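You operate a simulated robot arm through the tools that you are given. There is no shell and no other tool. Be economical: measure what you need, move in short steps, check, and stop when the job is done.

Carry out the task below with a simulated robot arm. There is one attempt and no reset: what you move stays moved.

TASK
Take the orange dish and put it on the clear pane with a green rim.

Only the result counts: the job must be done as asked and must still hold three seconds after the hand-in. Knocking over, shifting, dropping, spilling or breaking anything else fails it.

THE ROBOT
A 7-joint arm with a two-finger parallel gripper, fixed in place. Base frame: the origin is at the foot of the arm, x ahead of it, y to its left, z up; the work surface is at about z = 0. Lengths are in cm, angles in rad, forces in N, time in s.
With the tool pointing down near the work surface it reaches from about 22 to 58 cm from the base axis. Its first joint turns from -1.152 to 1.152 rad. Payload 2.5 kg.
The TCP is the grasp point between the finger pads, 2.3 cm short of the fingertips. In the tool frame z runs along the fingers and y along their closing line. The gripper opens to 9.4 cm. The fingers are 3.8 cm wide and 1 cm thick; the gripper's body (5.4 by 9.6 cm) begins 3.9 cm behind the TCP.
Orientation is that of the tool frame in the base frame, as a unit quaternion [x, y, z, w]. With the fingers straight down and closing along the base's y, the tool's x points along the base's -x, its y along +y and its z along -z.

THE INTERFACE
- The arm moves only by the tool nudge_tool. Its argument "moves" is a list of rows, each an object of numbers (a shift or turn left out is 0, a gripper value left out holds the last): "ax", "ay", "az": the turn, a rotation vector about the tool's x, y, z in rad; "x", "y", "z": the shift along the tool's x, y, z in cm; "fingers": the finger opening in cm, from 0 to 9.4. In form: [{"ax": .., "ay": .., "az": .., "x": .., "y": .., "z": .., "fingers": ..}, ...]. A call has 1 to 8 rows; each row shifts and turns the commanded pose from where the row before left it, along the tool's axes as they then stand. Rows are played at 5 a second. More than 5 cm and 0.15 rad between two rows, or a gripper value outside its range, and nothing of the call is played. Where a pose cannot be reached the arm comes as near as it can. A force on the tool above 40 N (or 10 N above the force at the start of the call, whichever is more), or a blocked arm, ends the call early, and 0.2 s more pass. The fingers move at their own pace (about 10.8 cm/s each) and stop on an object; they squeeze with about 41 N. The grip force told is the motor's: it shows also when the fingers shut on nothing. Time passes only in rows, and 0.2 s behind the last, so rows that do not move let the fingers close. It gives the time, the measured TCP pose, the force on the tool (base axes), the opening and the grip force at its end, in the units of the frame above (readings bear some noise).
- Cameras (640 x 400 px; columns grow to the right, rows downward): "scene" is fixed at [9.4, -39.39, 55.3]; the picture's right is [0.97, -0.26, 0.00], its down [-0.13, -0.49, -0.86] and it looks along [0.22, 0.83, -0.51] (base axes); focal length 330 px, centre (320, 200). "wrist" rides on the gripper at [8.6, 1.6, -7.5] in the tool frame; the picture's right is [-0.18, 0.98, 0.00], its down [-0.58, -0.11, -0.81] and it looks along [-0.79, -0.15, 0.59] (tool axes); focal length 243 px, centre (320, 200). There is no depth. A picture from a camera that has moved, and an enlarged one, comes with that camera's place and axes in the base frame and with its lens.
- camera(camera): a new picture of that camera. No time passes.
- close_up(camera, box): a new picture of the part [left, top, right, bottom] of that camera's present view, enlarged. No time passes.
- sign_off(): hands the job in; it is judged then, once.

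Work in short steps. Places have to be worked out from the pictures, the camera data and where the tool is seen: move nearer, look again, correct. Check each grasp and each placing, and mend what went wrong. You have 90 turns and 42 pictures in all, those below and enlarged ones among them. Open the gripper and draw the arm clear of the work before you hand the job in, unless the task says otherwise; then end with one line.

The tools are called after "Call:" as a command line: name --argument value ..., lists and objects as JSON in quotes. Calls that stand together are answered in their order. nudge_tool: Moves the arm, as the interface text tells. Its arguments: {"type":"object","properties":{"moves":{"type":"array","items":{"type":"object","properties":{"ax":{"type":"number"},"ay":{"type":"number"},"az":{"type":"number"},"x":{"type":"number"},"y":{"type":"number"},"z":{"type":"number"},"fingers":{"type":"number"}}}}},"required":["moves"]} The other tools are called the same way: camera (camera) takes a picture; close_up (camera, box) takes an enlarged picture of a part of a camera's view; sign_off () hands the job in.

At the start:

```text
time: 0.0
tool_pos: [36.47, 18.76, 32.48]
tcp_rot: [0.0, 1.0, 0.0, 0.0]
contact_force: [0.7, 0.3, 0.1]
gripper_width: 9.4
gripper_force: 0.0
```

scene: 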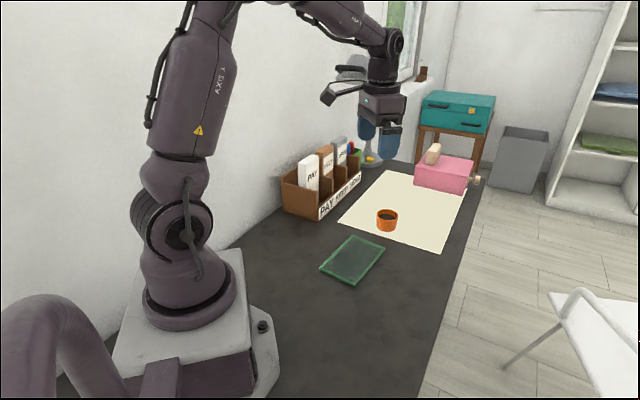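
wrist: 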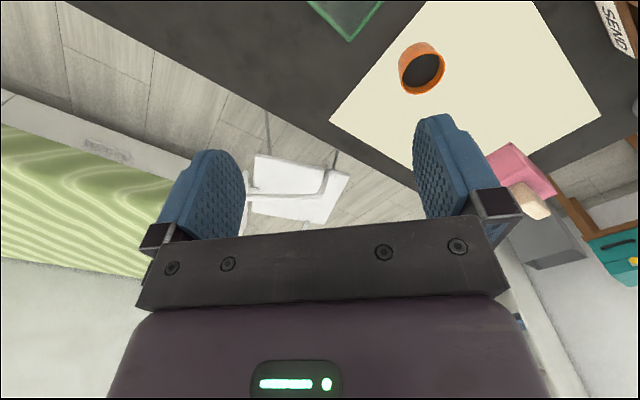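

The dish seems to be near (48, 31) and the pane near (34, 20). I'll enlarge both views to measure them better.

Call:
close_up --camera "scene" --box '[300, 180, 460, 280]'

Call:
close_up --camera "wrist" --box '[300, 0, 460, 100]'

```text
4.00 times, centred on (380, 230) of scene
camera zoom: at [9.4, -39.39, 55.3], right [0.97, -0.26, 0.0], down [-0.13, -0.49, -0.86], along [0.22, 0.83, -0.51], focal length 1318 px, centre (80, 80)
```

zoom: 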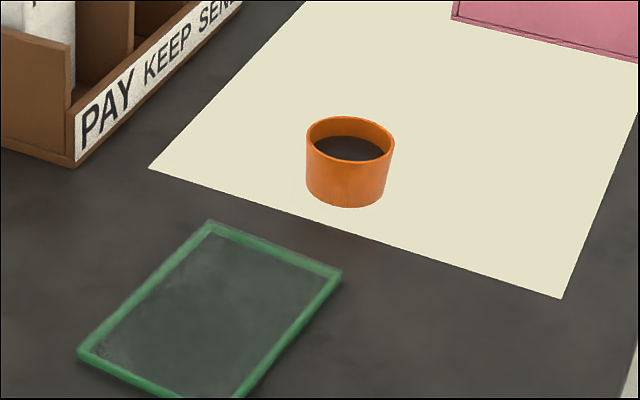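

```text
4.00 times, centred on (380, 50) of wrist
camera zoom: at [27.72, 20.37, 40.07], right [0.18, 0.98, 0.0], down [0.58, -0.11, 0.81], along [0.79, -0.15, -0.59], focal length 970 px, centre (80, 800)
```

zoom: 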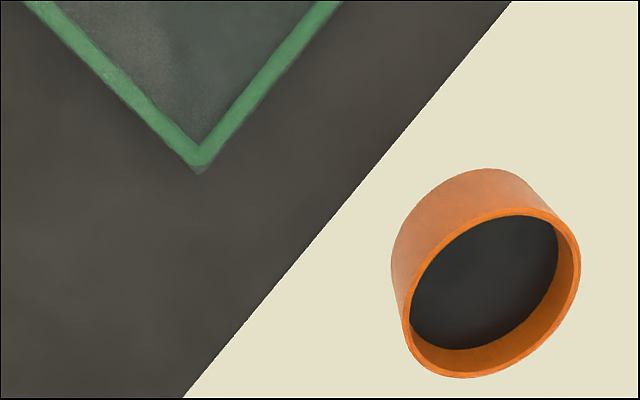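

I put the dish's centre at about (48.0, 31.5). It is roughly 6.2 cm wide and 3.8 cm tall, with something dark inside. The pane's centre is about (34, 20), nearly flat on the table. I'll move above the dish and look again.

Call:
nudge_tool --moves '[{"x": -1.44, "y": 1.59, "z": 2.5, "fingers": 9.4}, {"x": -1.44, "y": 1.59, "z": 2.5}, {"x": -1.44, "y": 1.59, "z": 2.5}, {"x": -1.44, "y": 1.59, "z": 2.5}, {"x": -1.44, "y": 1.59, "z": 2.5}, {"x": -1.44, "y": 1.59, "z": 2.5}, {"x": -1.44, "y": 1.59, "z": 2.5}, {"x": -1.44, "y": 1.59, "z": 2.5}]'

Call:
camera --camera "wrist"

Call:
close_up --camera "scene" --box '[300, 150, 460, 250]'

```text
time: 1.8
tool_pos: [48.1, 31.63, 12.44]
tcp_rot: [-0.001, 1.0, 0.0, 0.0]
contact_force: [-0.6, 0.0, 0.3]
gripper_width: 9.38
gripper_force: 0.1
```

```text
37 pictures are left
camera wrist: at [39.36, 33.23, 20.01], right [0.18, 0.98, 0.0], down [0.58, -0.11, 0.81], along [0.79, -0.15, -0.59], focal length 243 px, centre (320, 200)
```

wrist: 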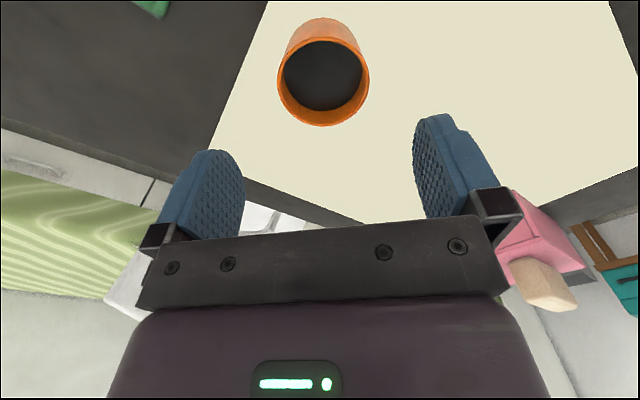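

```text
4.00 times, centred on (380, 200) of scene
camera zoom: at [9.4, -39.39, 55.3], right [0.97, -0.26, 0.0], down [-0.13, -0.49, -0.86], along [0.22, 0.83, -0.51], focal length 1318 px, centre (80, 200)
```

zoom: 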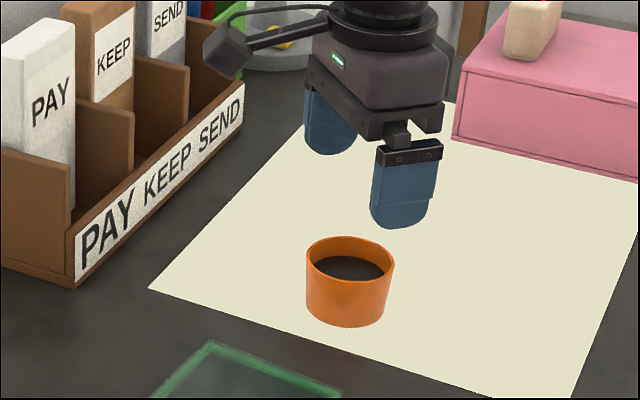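

From this view the dish centre is at (47.75, 31.75), about 6.2 cm wide. I'll shift slightly and go down until the tips are just above the rim.

Call:
nudge_tool --moves '[{"x": 0.3, "y": 0.1, "z": 1.5}, {"z": 1.6}, {"z": 1.6}, {"z": 1.5}]'

Call:
camera --camera "wrist"

Call:
close_up --camera "scene" --box '[340, 175, 436, 235]'

```text
time: 2.8
tool_pos: [47.84, 31.56, 6.28]
tcp_rot: [0.0, 1.0, 0.0, 0.0]
contact_force: [-0.5, -0.6, -0.2]
gripper_width: 9.39
gripper_force: 0.1
```

```text
35 pictures are left
camera wrist: at [38.98, 33.16, 13.88], right [0.18, 0.98, 0.0], down [0.58, -0.11, 0.81], along [0.79, -0.15, -0.59], focal length 243 px, centre (320, 200)
```

wrist: 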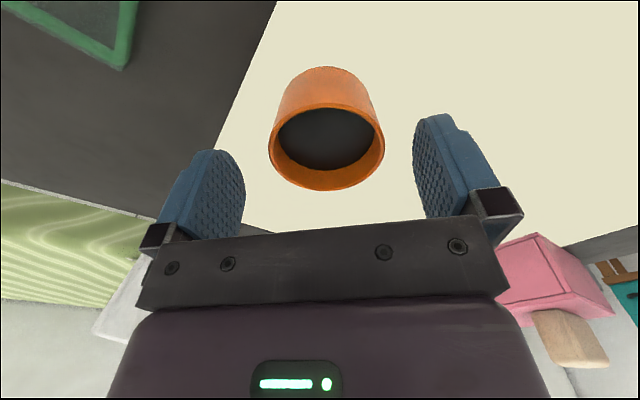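

```text
6.67 times, centred on (388, 205) of scene
camera zoom: at [9.4, -39.39, 55.3], right [0.97, -0.26, 0.0], down [-0.13, -0.49, -0.86], along [0.22, 0.83, -0.51], focal length 2198 px, centre (-133, 167)
```

zoom: 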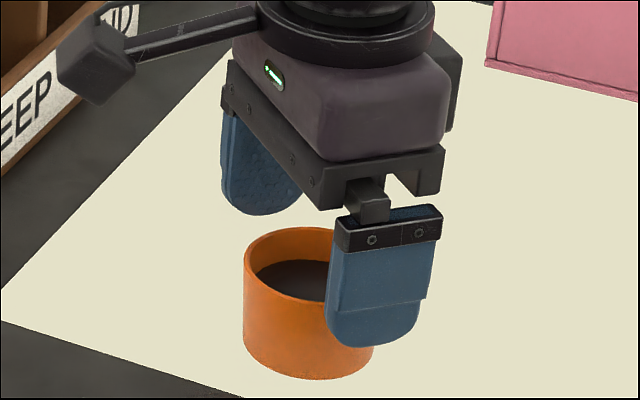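

The dish centre is at (47.7, 31.8), midway between the fingers to within 3 mm. I'll correct that and lower to z≈2.9.

Call:
nudge_tool --moves '[{"x": 0.1, "y": 0.2, "z": 0.8}, {"z": 0.9}, {"z": 0.9}, {"z": 0.8}]'

Call:
camera --camera "wrist"

```text
time: 3.8
tool_pos: [47.69, 31.8, 2.96]
tcp_rot: [0.0, 1.0, 0.0, 0.0]
contact_force: [-0.3, 0.4, -0.5]
gripper_width: 9.41
gripper_force: 0.0
```

```text
33 pictures are left
camera wrist: at [38.86, 33.39, 10.49], right [0.18, 0.98, 0.0], down [0.58, -0.11, 0.81], along [0.79, -0.15, -0.59], focal length 243 px, centre (320, 200)
```

wrist: 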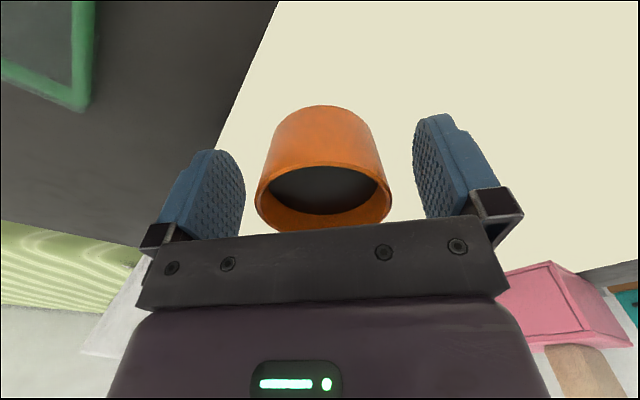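

The dish is centred between the fingers, so I'll close slowly.

Call:
nudge_tool --moves '[{"fingers": 8.2}, {"fingers": 7.4}, {"fingers": 6.8}, {"fingers": 6.4}, {"fingers": 6.1}, {"fingers": 5.8}, {"fingers": 5.5}, {}]'

```text
time: 5.6
tool_pos: [47.63, 31.67, 2.89]
tcp_rot: [0.0, 1.0, -0.001, 0.0]
contact_force: [-1.6, -1.5, 3.5]
gripper_width: 6.02
gripper_force: 40.9
```

The fingers stopped at 6.02 cm with full grip force, so the dish is held. I'll lift slowly and check.

Call:
nudge_tool --moves '[{"z": -0.3}, {"z": -0.7}, {"z": -1}, {"z": -1}, {"z": -1}, {"z": -1}, {"z": -0.7}, {"z": -0.3}]'

Call:
camera --camera "wrist"

Call:
close_up --camera "scene" --box '[300, 170, 460, 270]'

```text
time: 7.4
tool_pos: [47.61, 31.85, 9.04]
tcp_rot: [-0.001, 1.0, 0.0, 0.0]
contact_force: [0.0, 0.6, -0.8]
gripper_width: 6.01
gripper_force: 40.9
```

```text
32 pictures are left
camera wrist: at [38.82, 33.41, 16.48], right [0.18, 0.98, 0.0], down [0.58, -0.11, 0.81], along [0.79, -0.15, -0.59], focal length 243 px, centre (320, 200)
```

wrist: 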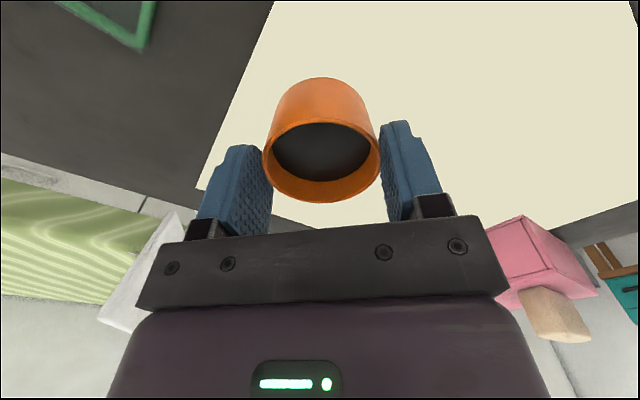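

```text
4.00 times, centred on (380, 220) of scene
camera zoom: at [9.4, -39.38, 55.3], right [0.97, -0.26, 0.0], down [-0.13, -0.49, -0.86], along [0.22, 0.83, -0.51], focal length 1318 px, centre (80, 120)
```

zoom: 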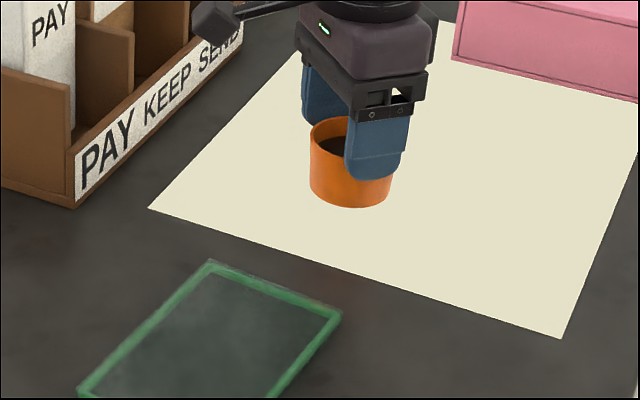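

The rim rose only about 3.6 cm while the tool rose 6.1 cm, so the dish is slipping down through the pads. I'll put it straight back down before it drops.

Call:
nudge_tool --moves '[{"z": 1.7}, {"z": 1.4}, {"z": 0.2}]'

Call:
camera --camera "wrist"

Call:
close_up --camera "scene" --box '[340, 175, 436, 235]'

```text
time: 8.2
tool_pos: [47.7, 31.77, 5.69]
tcp_rot: [0.0, 1.0, 0.0, 0.0]
contact_force: [0.6, -0.3, -1.1]
gripper_width: 6.04
gripper_force: 41.1
```

```text
30 pictures are left
camera wrist: at [38.84, 33.39, 13.16], right [0.18, 0.98, 0.0], down [0.58, -0.11, 0.81], along [0.79, -0.15, -0.59], focal length 243 px, centre (320, 200)
```

wrist: 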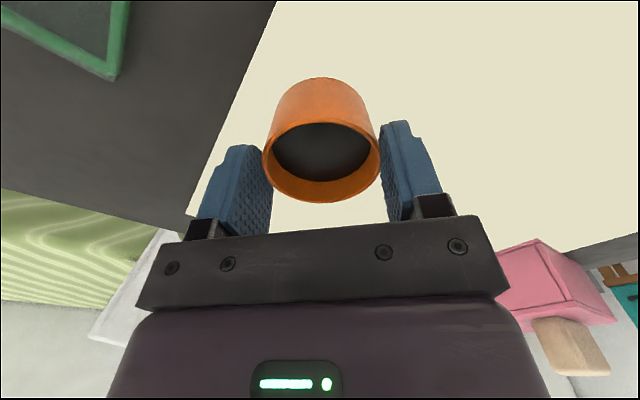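

```text
6.67 times, centred on (388, 205) of scene
camera zoom: at [9.4, -39.39, 55.3], right [0.97, -0.26, 0.0], down [-0.13, -0.49, -0.86], along [0.22, 0.83, -0.51], focal length 2198 px, centre (-133, 167)
```

zoom: 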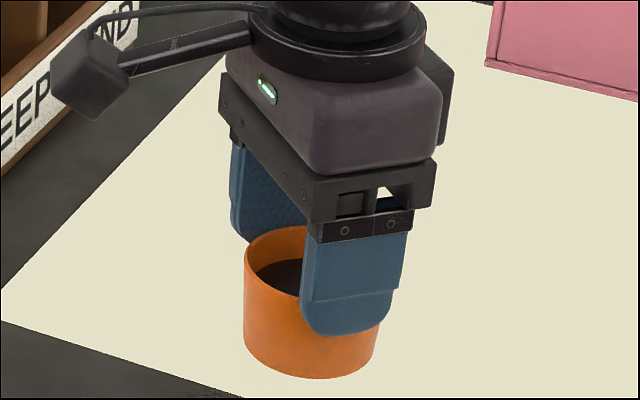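

There has been no further slip, and the bottom is within about 1 mm of the table, held by the fingertips only. I'll set it down, open gently and take a deeper grasp.

Call:
nudge_tool --moves '[{"z": 0.15}, {"fingers": 6.5}, {"fingers": 7.5}, {"fingers": 9.0}, {}]'

Call:
camera --camera "wrist"

```text
time: 9.4
tool_pos: [47.65, 31.69, 5.59]
tcp_rot: [0.0, 1.0, 0.0, 0.001]
contact_force: [0.0, -0.2, 0.5]
gripper_width: 8.99
gripper_force: 0.0
```

```text
28 pictures are left
camera wrist: at [38.82, 33.4, 13.03], right [0.18, 0.98, 0.0], down [0.58, -0.11, 0.81], along [0.79, -0.15, -0.59], focal length 243 px, centre (320, 200)
```

wrist: 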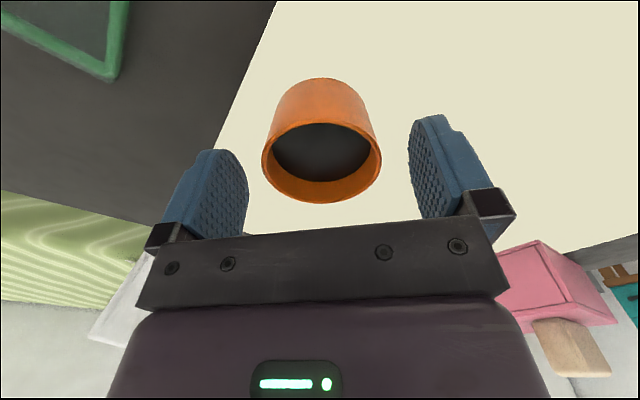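

The dish stands on the table, centred and undisturbed. I'll go down to z≈2.6 so the pads cover as much of the wall as possible, then close again.

Call:
nudge_tool --moves '[{"z": 1.0}, {"z": 1.0}, {"z": 0.9}, {}]'

Call:
nudge_tool --moves '[{"fingers": 7.5}, {"fingers": 6.6}, {"fingers": 6.1}, {"fingers": 5.5}, {"fingers": 5.0}, {}, {}]'

Call:
camera --camera "wrist"

```text
time: 10.4
tool_pos: [47.6, 31.75, 2.58]
tcp_rot: [0.0, 1.0, 0.0, -0.001]
contact_force: [-0.3, 0.0, -0.5]
gripper_width: 9.0
gripper_force: 0.1
```

```text
time: 12.0
tool_pos: [47.46, 31.79, 2.6]
tcp_rot: [0.0, 1.0, -0.001, 0.001]
contact_force: [0.9, -0.3, 0.4]
gripper_width: 6.03
gripper_force: 41.0
```

```text
27 pictures are left
camera wrist: at [38.82, 33.4, 10.11], right [0.18, 0.98, 0.0], down [0.58, -0.11, 0.81], along [0.79, -0.15, -0.59], focal length 243 px, centre (320, 200)
```

wrist: 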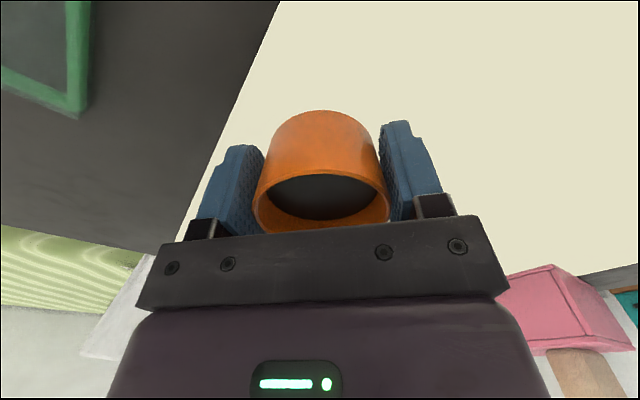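

The grip is firm and deep. I'll do a slow 1.2 cm test lift and check for slip.

Call:
nudge_tool --moves '[{"z": -0.15}, {"z": -0.2}, {"z": -0.25}, {"z": -0.25}, {"z": -0.2}, {"z": -0.15}]'

Call:
camera --camera "wrist"

```text
time: 13.4
tool_pos: [47.55, 31.77, 3.77]
tcp_rot: [0.0, 1.0, 0.001, 0.0]
contact_force: [-0.1, -0.5, -0.3]
gripper_width: 6.02
gripper_force: 40.9
```

```text
26 pictures are left
camera wrist: at [38.82, 33.4, 11.32], right [0.18, 0.98, 0.0], down [0.58, -0.11, 0.81], along [0.79, -0.15, -0.59], focal length 243 px, centre (320, 200)
```

wrist: 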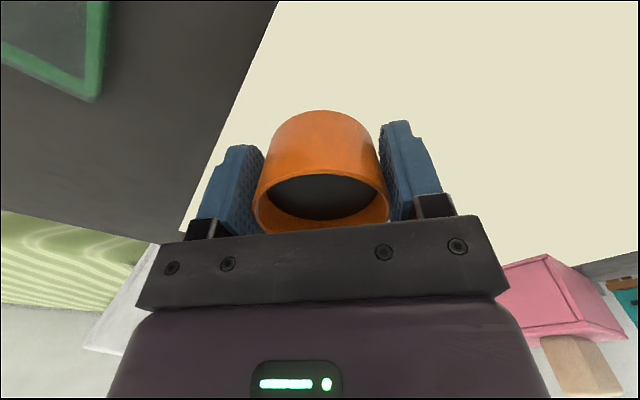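

There was no slip at this pace. I'll lift another 1.2 cm just as slowly and check again.

Call:
nudge_tool --moves '[{"z": -0.15}, {"z": -0.2}, {"z": -0.25}, {"z": -0.25}, {"z": -0.2}, {"z": -0.15}]'

Call:
camera --camera "wrist"

```text
time: 14.8
tool_pos: [47.6, 31.78, 5.03]
tcp_rot: [-0.001, 1.0, 0.0, 0.0]
contact_force: [0.0, -0.3, -0.5]
gripper_width: 6.04
gripper_force: 40.9
```

```text
25 pictures are left
camera wrist: at [38.85, 33.39, 12.52], right [0.18, 0.98, 0.0], down [0.58, -0.11, 0.81], along [0.79, -0.15, -0.59], focal length 243 px, centre (320, 200)
```

wrist: 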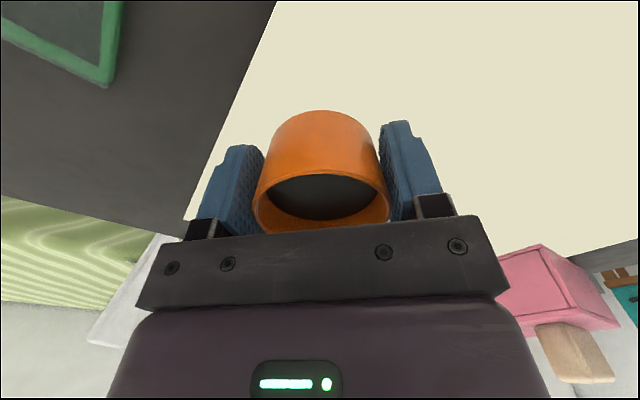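

It is still firm, with the bottom about 2.4 cm up. I'll carry it slowly and level toward the pane centre (34, 20).

Call:
nudge_tool --moves '[{"x": 0.2, "y": -0.17}, {"x": 0.45, "y": -0.38}, {"x": 0.65, "y": -0.55}, {"x": 0.7, "y": -0.6}, {"x": 0.7, "y": -0.6}, {"x": 0.65, "y": -0.55}, {"x": 0.45, "y": -0.38}, {"x": 0.2, "y": -0.17}]'

Call:
camera --camera "wrist"

```text
time: 16.6
tool_pos: [43.56, 28.36, 4.92]
tcp_rot: [0.0, 1.0, 0.0, 0.0]
contact_force: [-0.4, -0.7, -0.4]
gripper_width: 6.02
gripper_force: 41.4
```

```text
24 pictures are left
camera wrist: at [34.86, 29.98, 12.48], right [0.18, 0.98, 0.0], down [0.58, -0.11, 0.81], along [0.79, -0.15, -0.59], focal length 243 px, centre (320, 200)
```

wrist: 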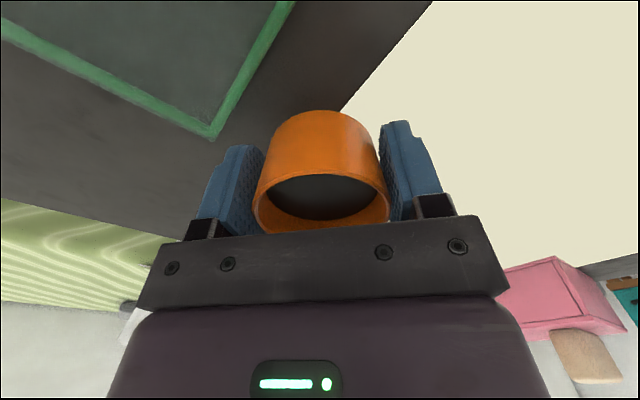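

The hold is unchanged. I'll continue at the same pace in two more stages.

Call:
nudge_tool --moves '[{"x": 0.25, "y": -0.2}, {"x": 0.55, "y": -0.48}, {"x": 0.8, "y": -0.7}, {"x": 0.8, "y": -0.7}, {"x": 0.8, "y": -0.7}, {"x": 0.8, "y": -0.7}, {"x": 0.55, "y": -0.47}, {"x": 0.25, "y": -0.2}]'

Call:
nudge_tool --moves '[{"x": 0.25, "y": -0.2}, {"x": 0.55, "y": -0.48}, {"x": 0.8, "y": -0.7}, {"x": 0.8, "y": -0.7}, {"x": 0.8, "y": -0.7}, {"x": 0.8, "y": -0.7}, {"x": 0.55, "y": -0.47}, {"x": 0.25, "y": -0.2}]'

Call:
camera --camera "wrist"

Call:
close_up --camera "scene" --box '[300, 200, 428, 280]'

```text
time: 18.4
tool_pos: [38.87, 24.16, 5.11]
tcp_rot: [0.0, 1.0, 0.0, 0.0]
contact_force: [0.2, 0.9, -0.4]
gripper_width: 6.02
gripper_force: 41.1
```

```text
time: 20.2
tool_pos: [34.08, 20.01, 5.04]
tcp_rot: [0.0, 1.0, 0.0, 0.0]
contact_force: [-0.3, 0.4, 0.0]
gripper_width: 6.0
gripper_force: 41.2
```

```text
23 pictures are left
camera wrist: at [25.27, 21.71, 12.56], right [0.18, 0.98, 0.0], down [0.58, -0.11, 0.81], along [0.79, -0.15, -0.59], focal length 243 px, centre (320, 200)
```

wrist: 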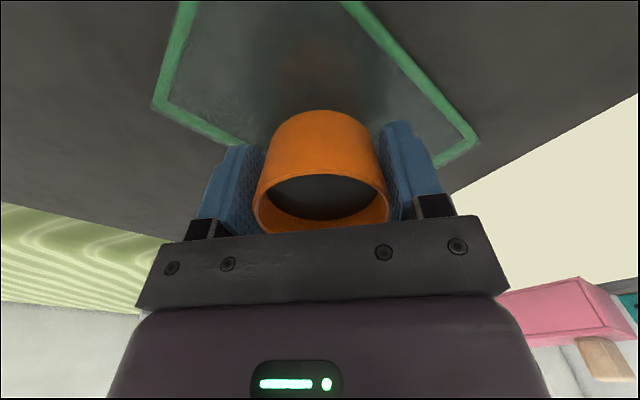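

```text
5.00 times, centred on (364, 240) of scene
camera zoom: at [9.4, -39.39, 55.3], right [0.97, -0.26, 0.0], down [-0.13, -0.49, -0.86], along [0.22, 0.83, -0.51], focal length 1648 px, centre (100, 0)
```

zoom: 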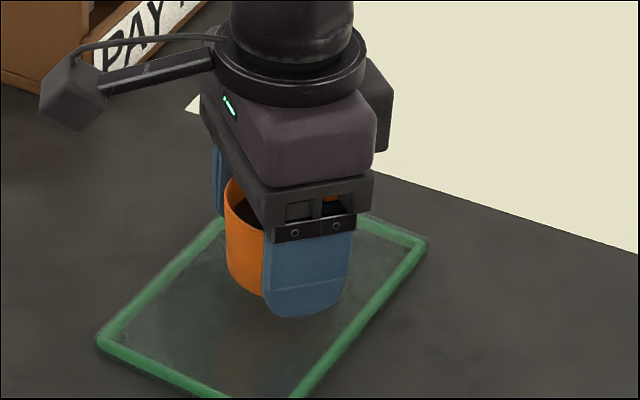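

The corners put the pane centre at (34.05, 20.4), and the dish is right over it. I'll lower slowly until contact shows.

Call:
nudge_tool --moves '[{"y": 0.1, "z": 0.2}, {"y": 0.1, "z": 0.25}, {"z": 0.25}, {"z": 0.25}, {"z": 0.2}, {"z": 0.15}]'

Call:
nudge_tool --moves '[{"z": 0.12}, {"z": 0.12}, {"z": 0.06}]'

Call:
close_up --camera "scene" --box '[320, 210, 400, 260]'

```text
time: 21.6
tool_pos: [33.95, 20.22, 3.67]
tcp_rot: [-0.001, 1.0, 0.0, 0.0]
contact_force: [0.4, 0.0, -0.3]
gripper_width: 6.03
gripper_force: 41.3
```

```text
time: 22.4
tool_pos: [34.15, 20.26, 3.42]
tcp_rot: [0.0, 1.0, 0.001, 0.002]
contact_force: [-2.6, -0.8, 26.3]
gripper_width: 6.0
gripper_force: 40.8
```

```text
8.00 times, centred on (360, 235) of scene
camera zoom: at [9.39, -39.39, 55.3], right [0.97, -0.26, 0.0], down [-0.13, -0.49, -0.86], along [0.22, 0.83, -0.51], focal length 2637 px, centre (0, -80)
```

zoom: 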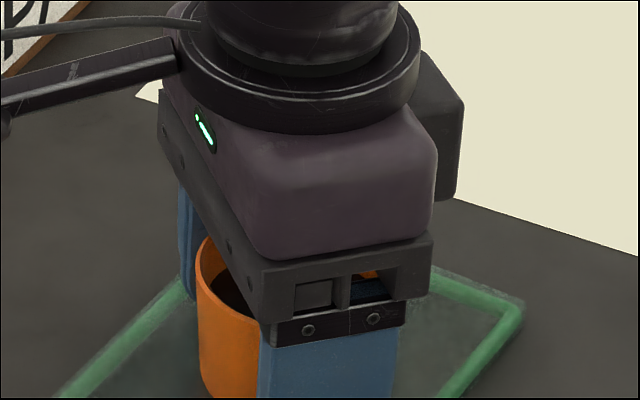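

An upward force of 26 N means the dish is resting on the pane. I'll ease up slightly to relieve the pressure.

Call:
nudge_tool --moves '[{"z": -0.08}, {}]'

```text
time: 23.0
tool_pos: [34.08, 20.36, 3.53]
tcp_rot: [0.0, 1.0, 0.001, 0.001]
contact_force: [3.6, 2.6, 14.0]
gripper_width: 6.01
gripper_force: 41.1
```

The dish still presses with 14 N, so I'll ease up a little more and then open gradually.

Call:
nudge_tool --moves '[{"z": -0.06}, {}, {"fingers": 6.3}, {"fingers": 6.8}, {"fingers": 7.6}, {"fingers": 8.6}, {"fingers": 9.2}, {}]'

Call:
camera --camera "wrist"

```text
time: 24.8
tool_pos: [33.93, 20.2, 3.6]
tcp_rot: [0.0, 1.0, -0.001, 0.0]
contact_force: [-0.1, 0.5, 0.1]
gripper_width: 9.21
gripper_force: 0.0
```

```text
20 pictures are left
camera wrist: at [25.25, 21.87, 11.08], right [0.18, 0.98, 0.0], down [0.58, -0.11, 0.81], along [0.79, -0.15, -0.59], focal length 243 px, centre (320, 200)
```

wrist: 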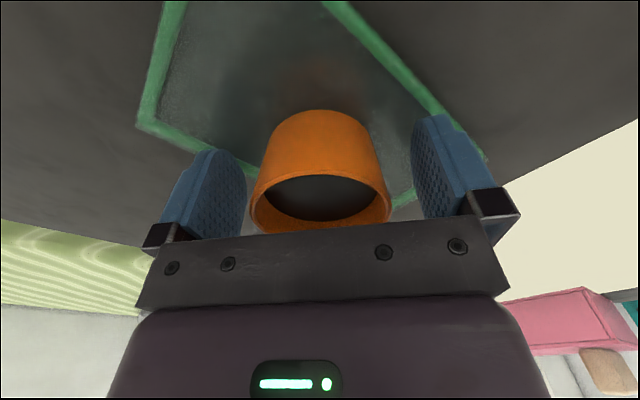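

The dish is free between the open fingers, so I'll retreat straight up.

Call:
nudge_tool --moves '[{"z": -0.5}, {"z": -1}, {"z": -1.5}, {"z": -2.5}, {"z": -3}, {"z": -3}, {"z": -3}, {"z": -3}]'

Call:
close_up --camera "scene" --box '[300, 190, 444, 280]'

Call:
camera --camera "wrist"

Call:
camera --camera "scene"

```text
time: 26.6
tool_pos: [34.02, 20.22, 21.0]
tcp_rot: [0.001, 1.0, 0.0, 0.0]
contact_force: [0.1, -0.4, 0.7]
gripper_width: 9.2
gripper_force: 0.1
```

```text
4.44 times, centred on (372, 235) of scene
camera zoom: at [9.4, -39.38, 55.3], right [0.97, -0.26, 0.0], down [-0.13, -0.49, -0.86], along [0.22, 0.83, -0.51], focal length 1465 px, centre (89, 44)
```

zoom: 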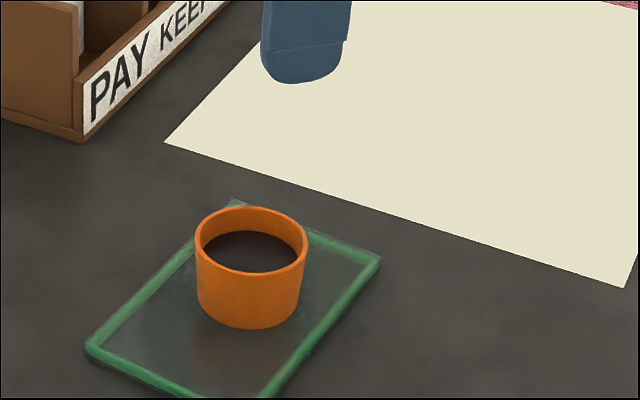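

```text
18 pictures are left
camera wrist: at [25.29, 21.88, 28.57], right [0.18, 0.98, 0.0], down [0.58, -0.11, 0.81], along [0.79, -0.15, -0.59], focal length 243 px, centre (320, 200)
```

wrist: 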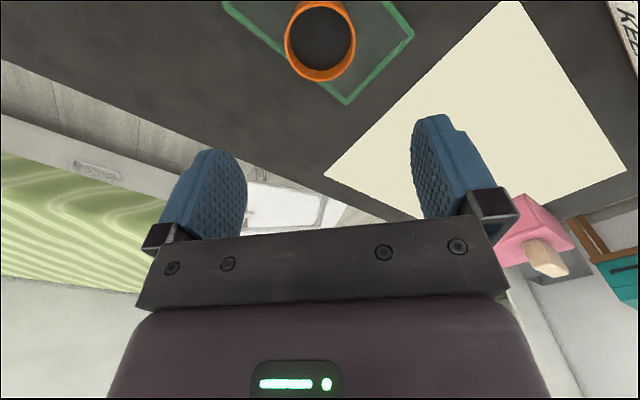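

```text
17 pictures are left
```

scene: 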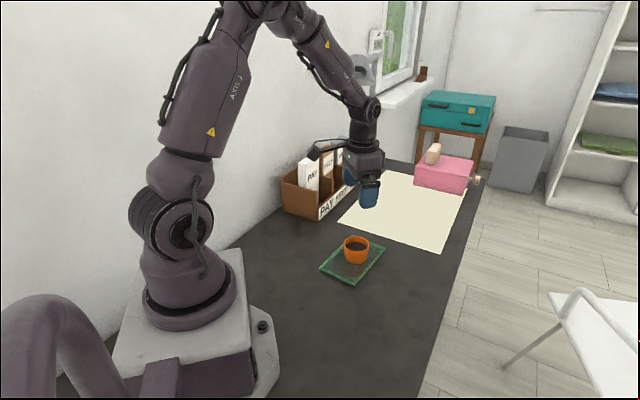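

The dish stands upright in the middle of the pane with its contents intact. The pane hasn't moved and the arm is clear, so I'm handing in.

Call:
sign_off

```text
The job is handed in.
```

The orange dish is upright in the middle of the green-rimmed pane; it slipped in the grip on the first lift, so I set it back down and re-gripped it, and saw no spill and nothing else moved.
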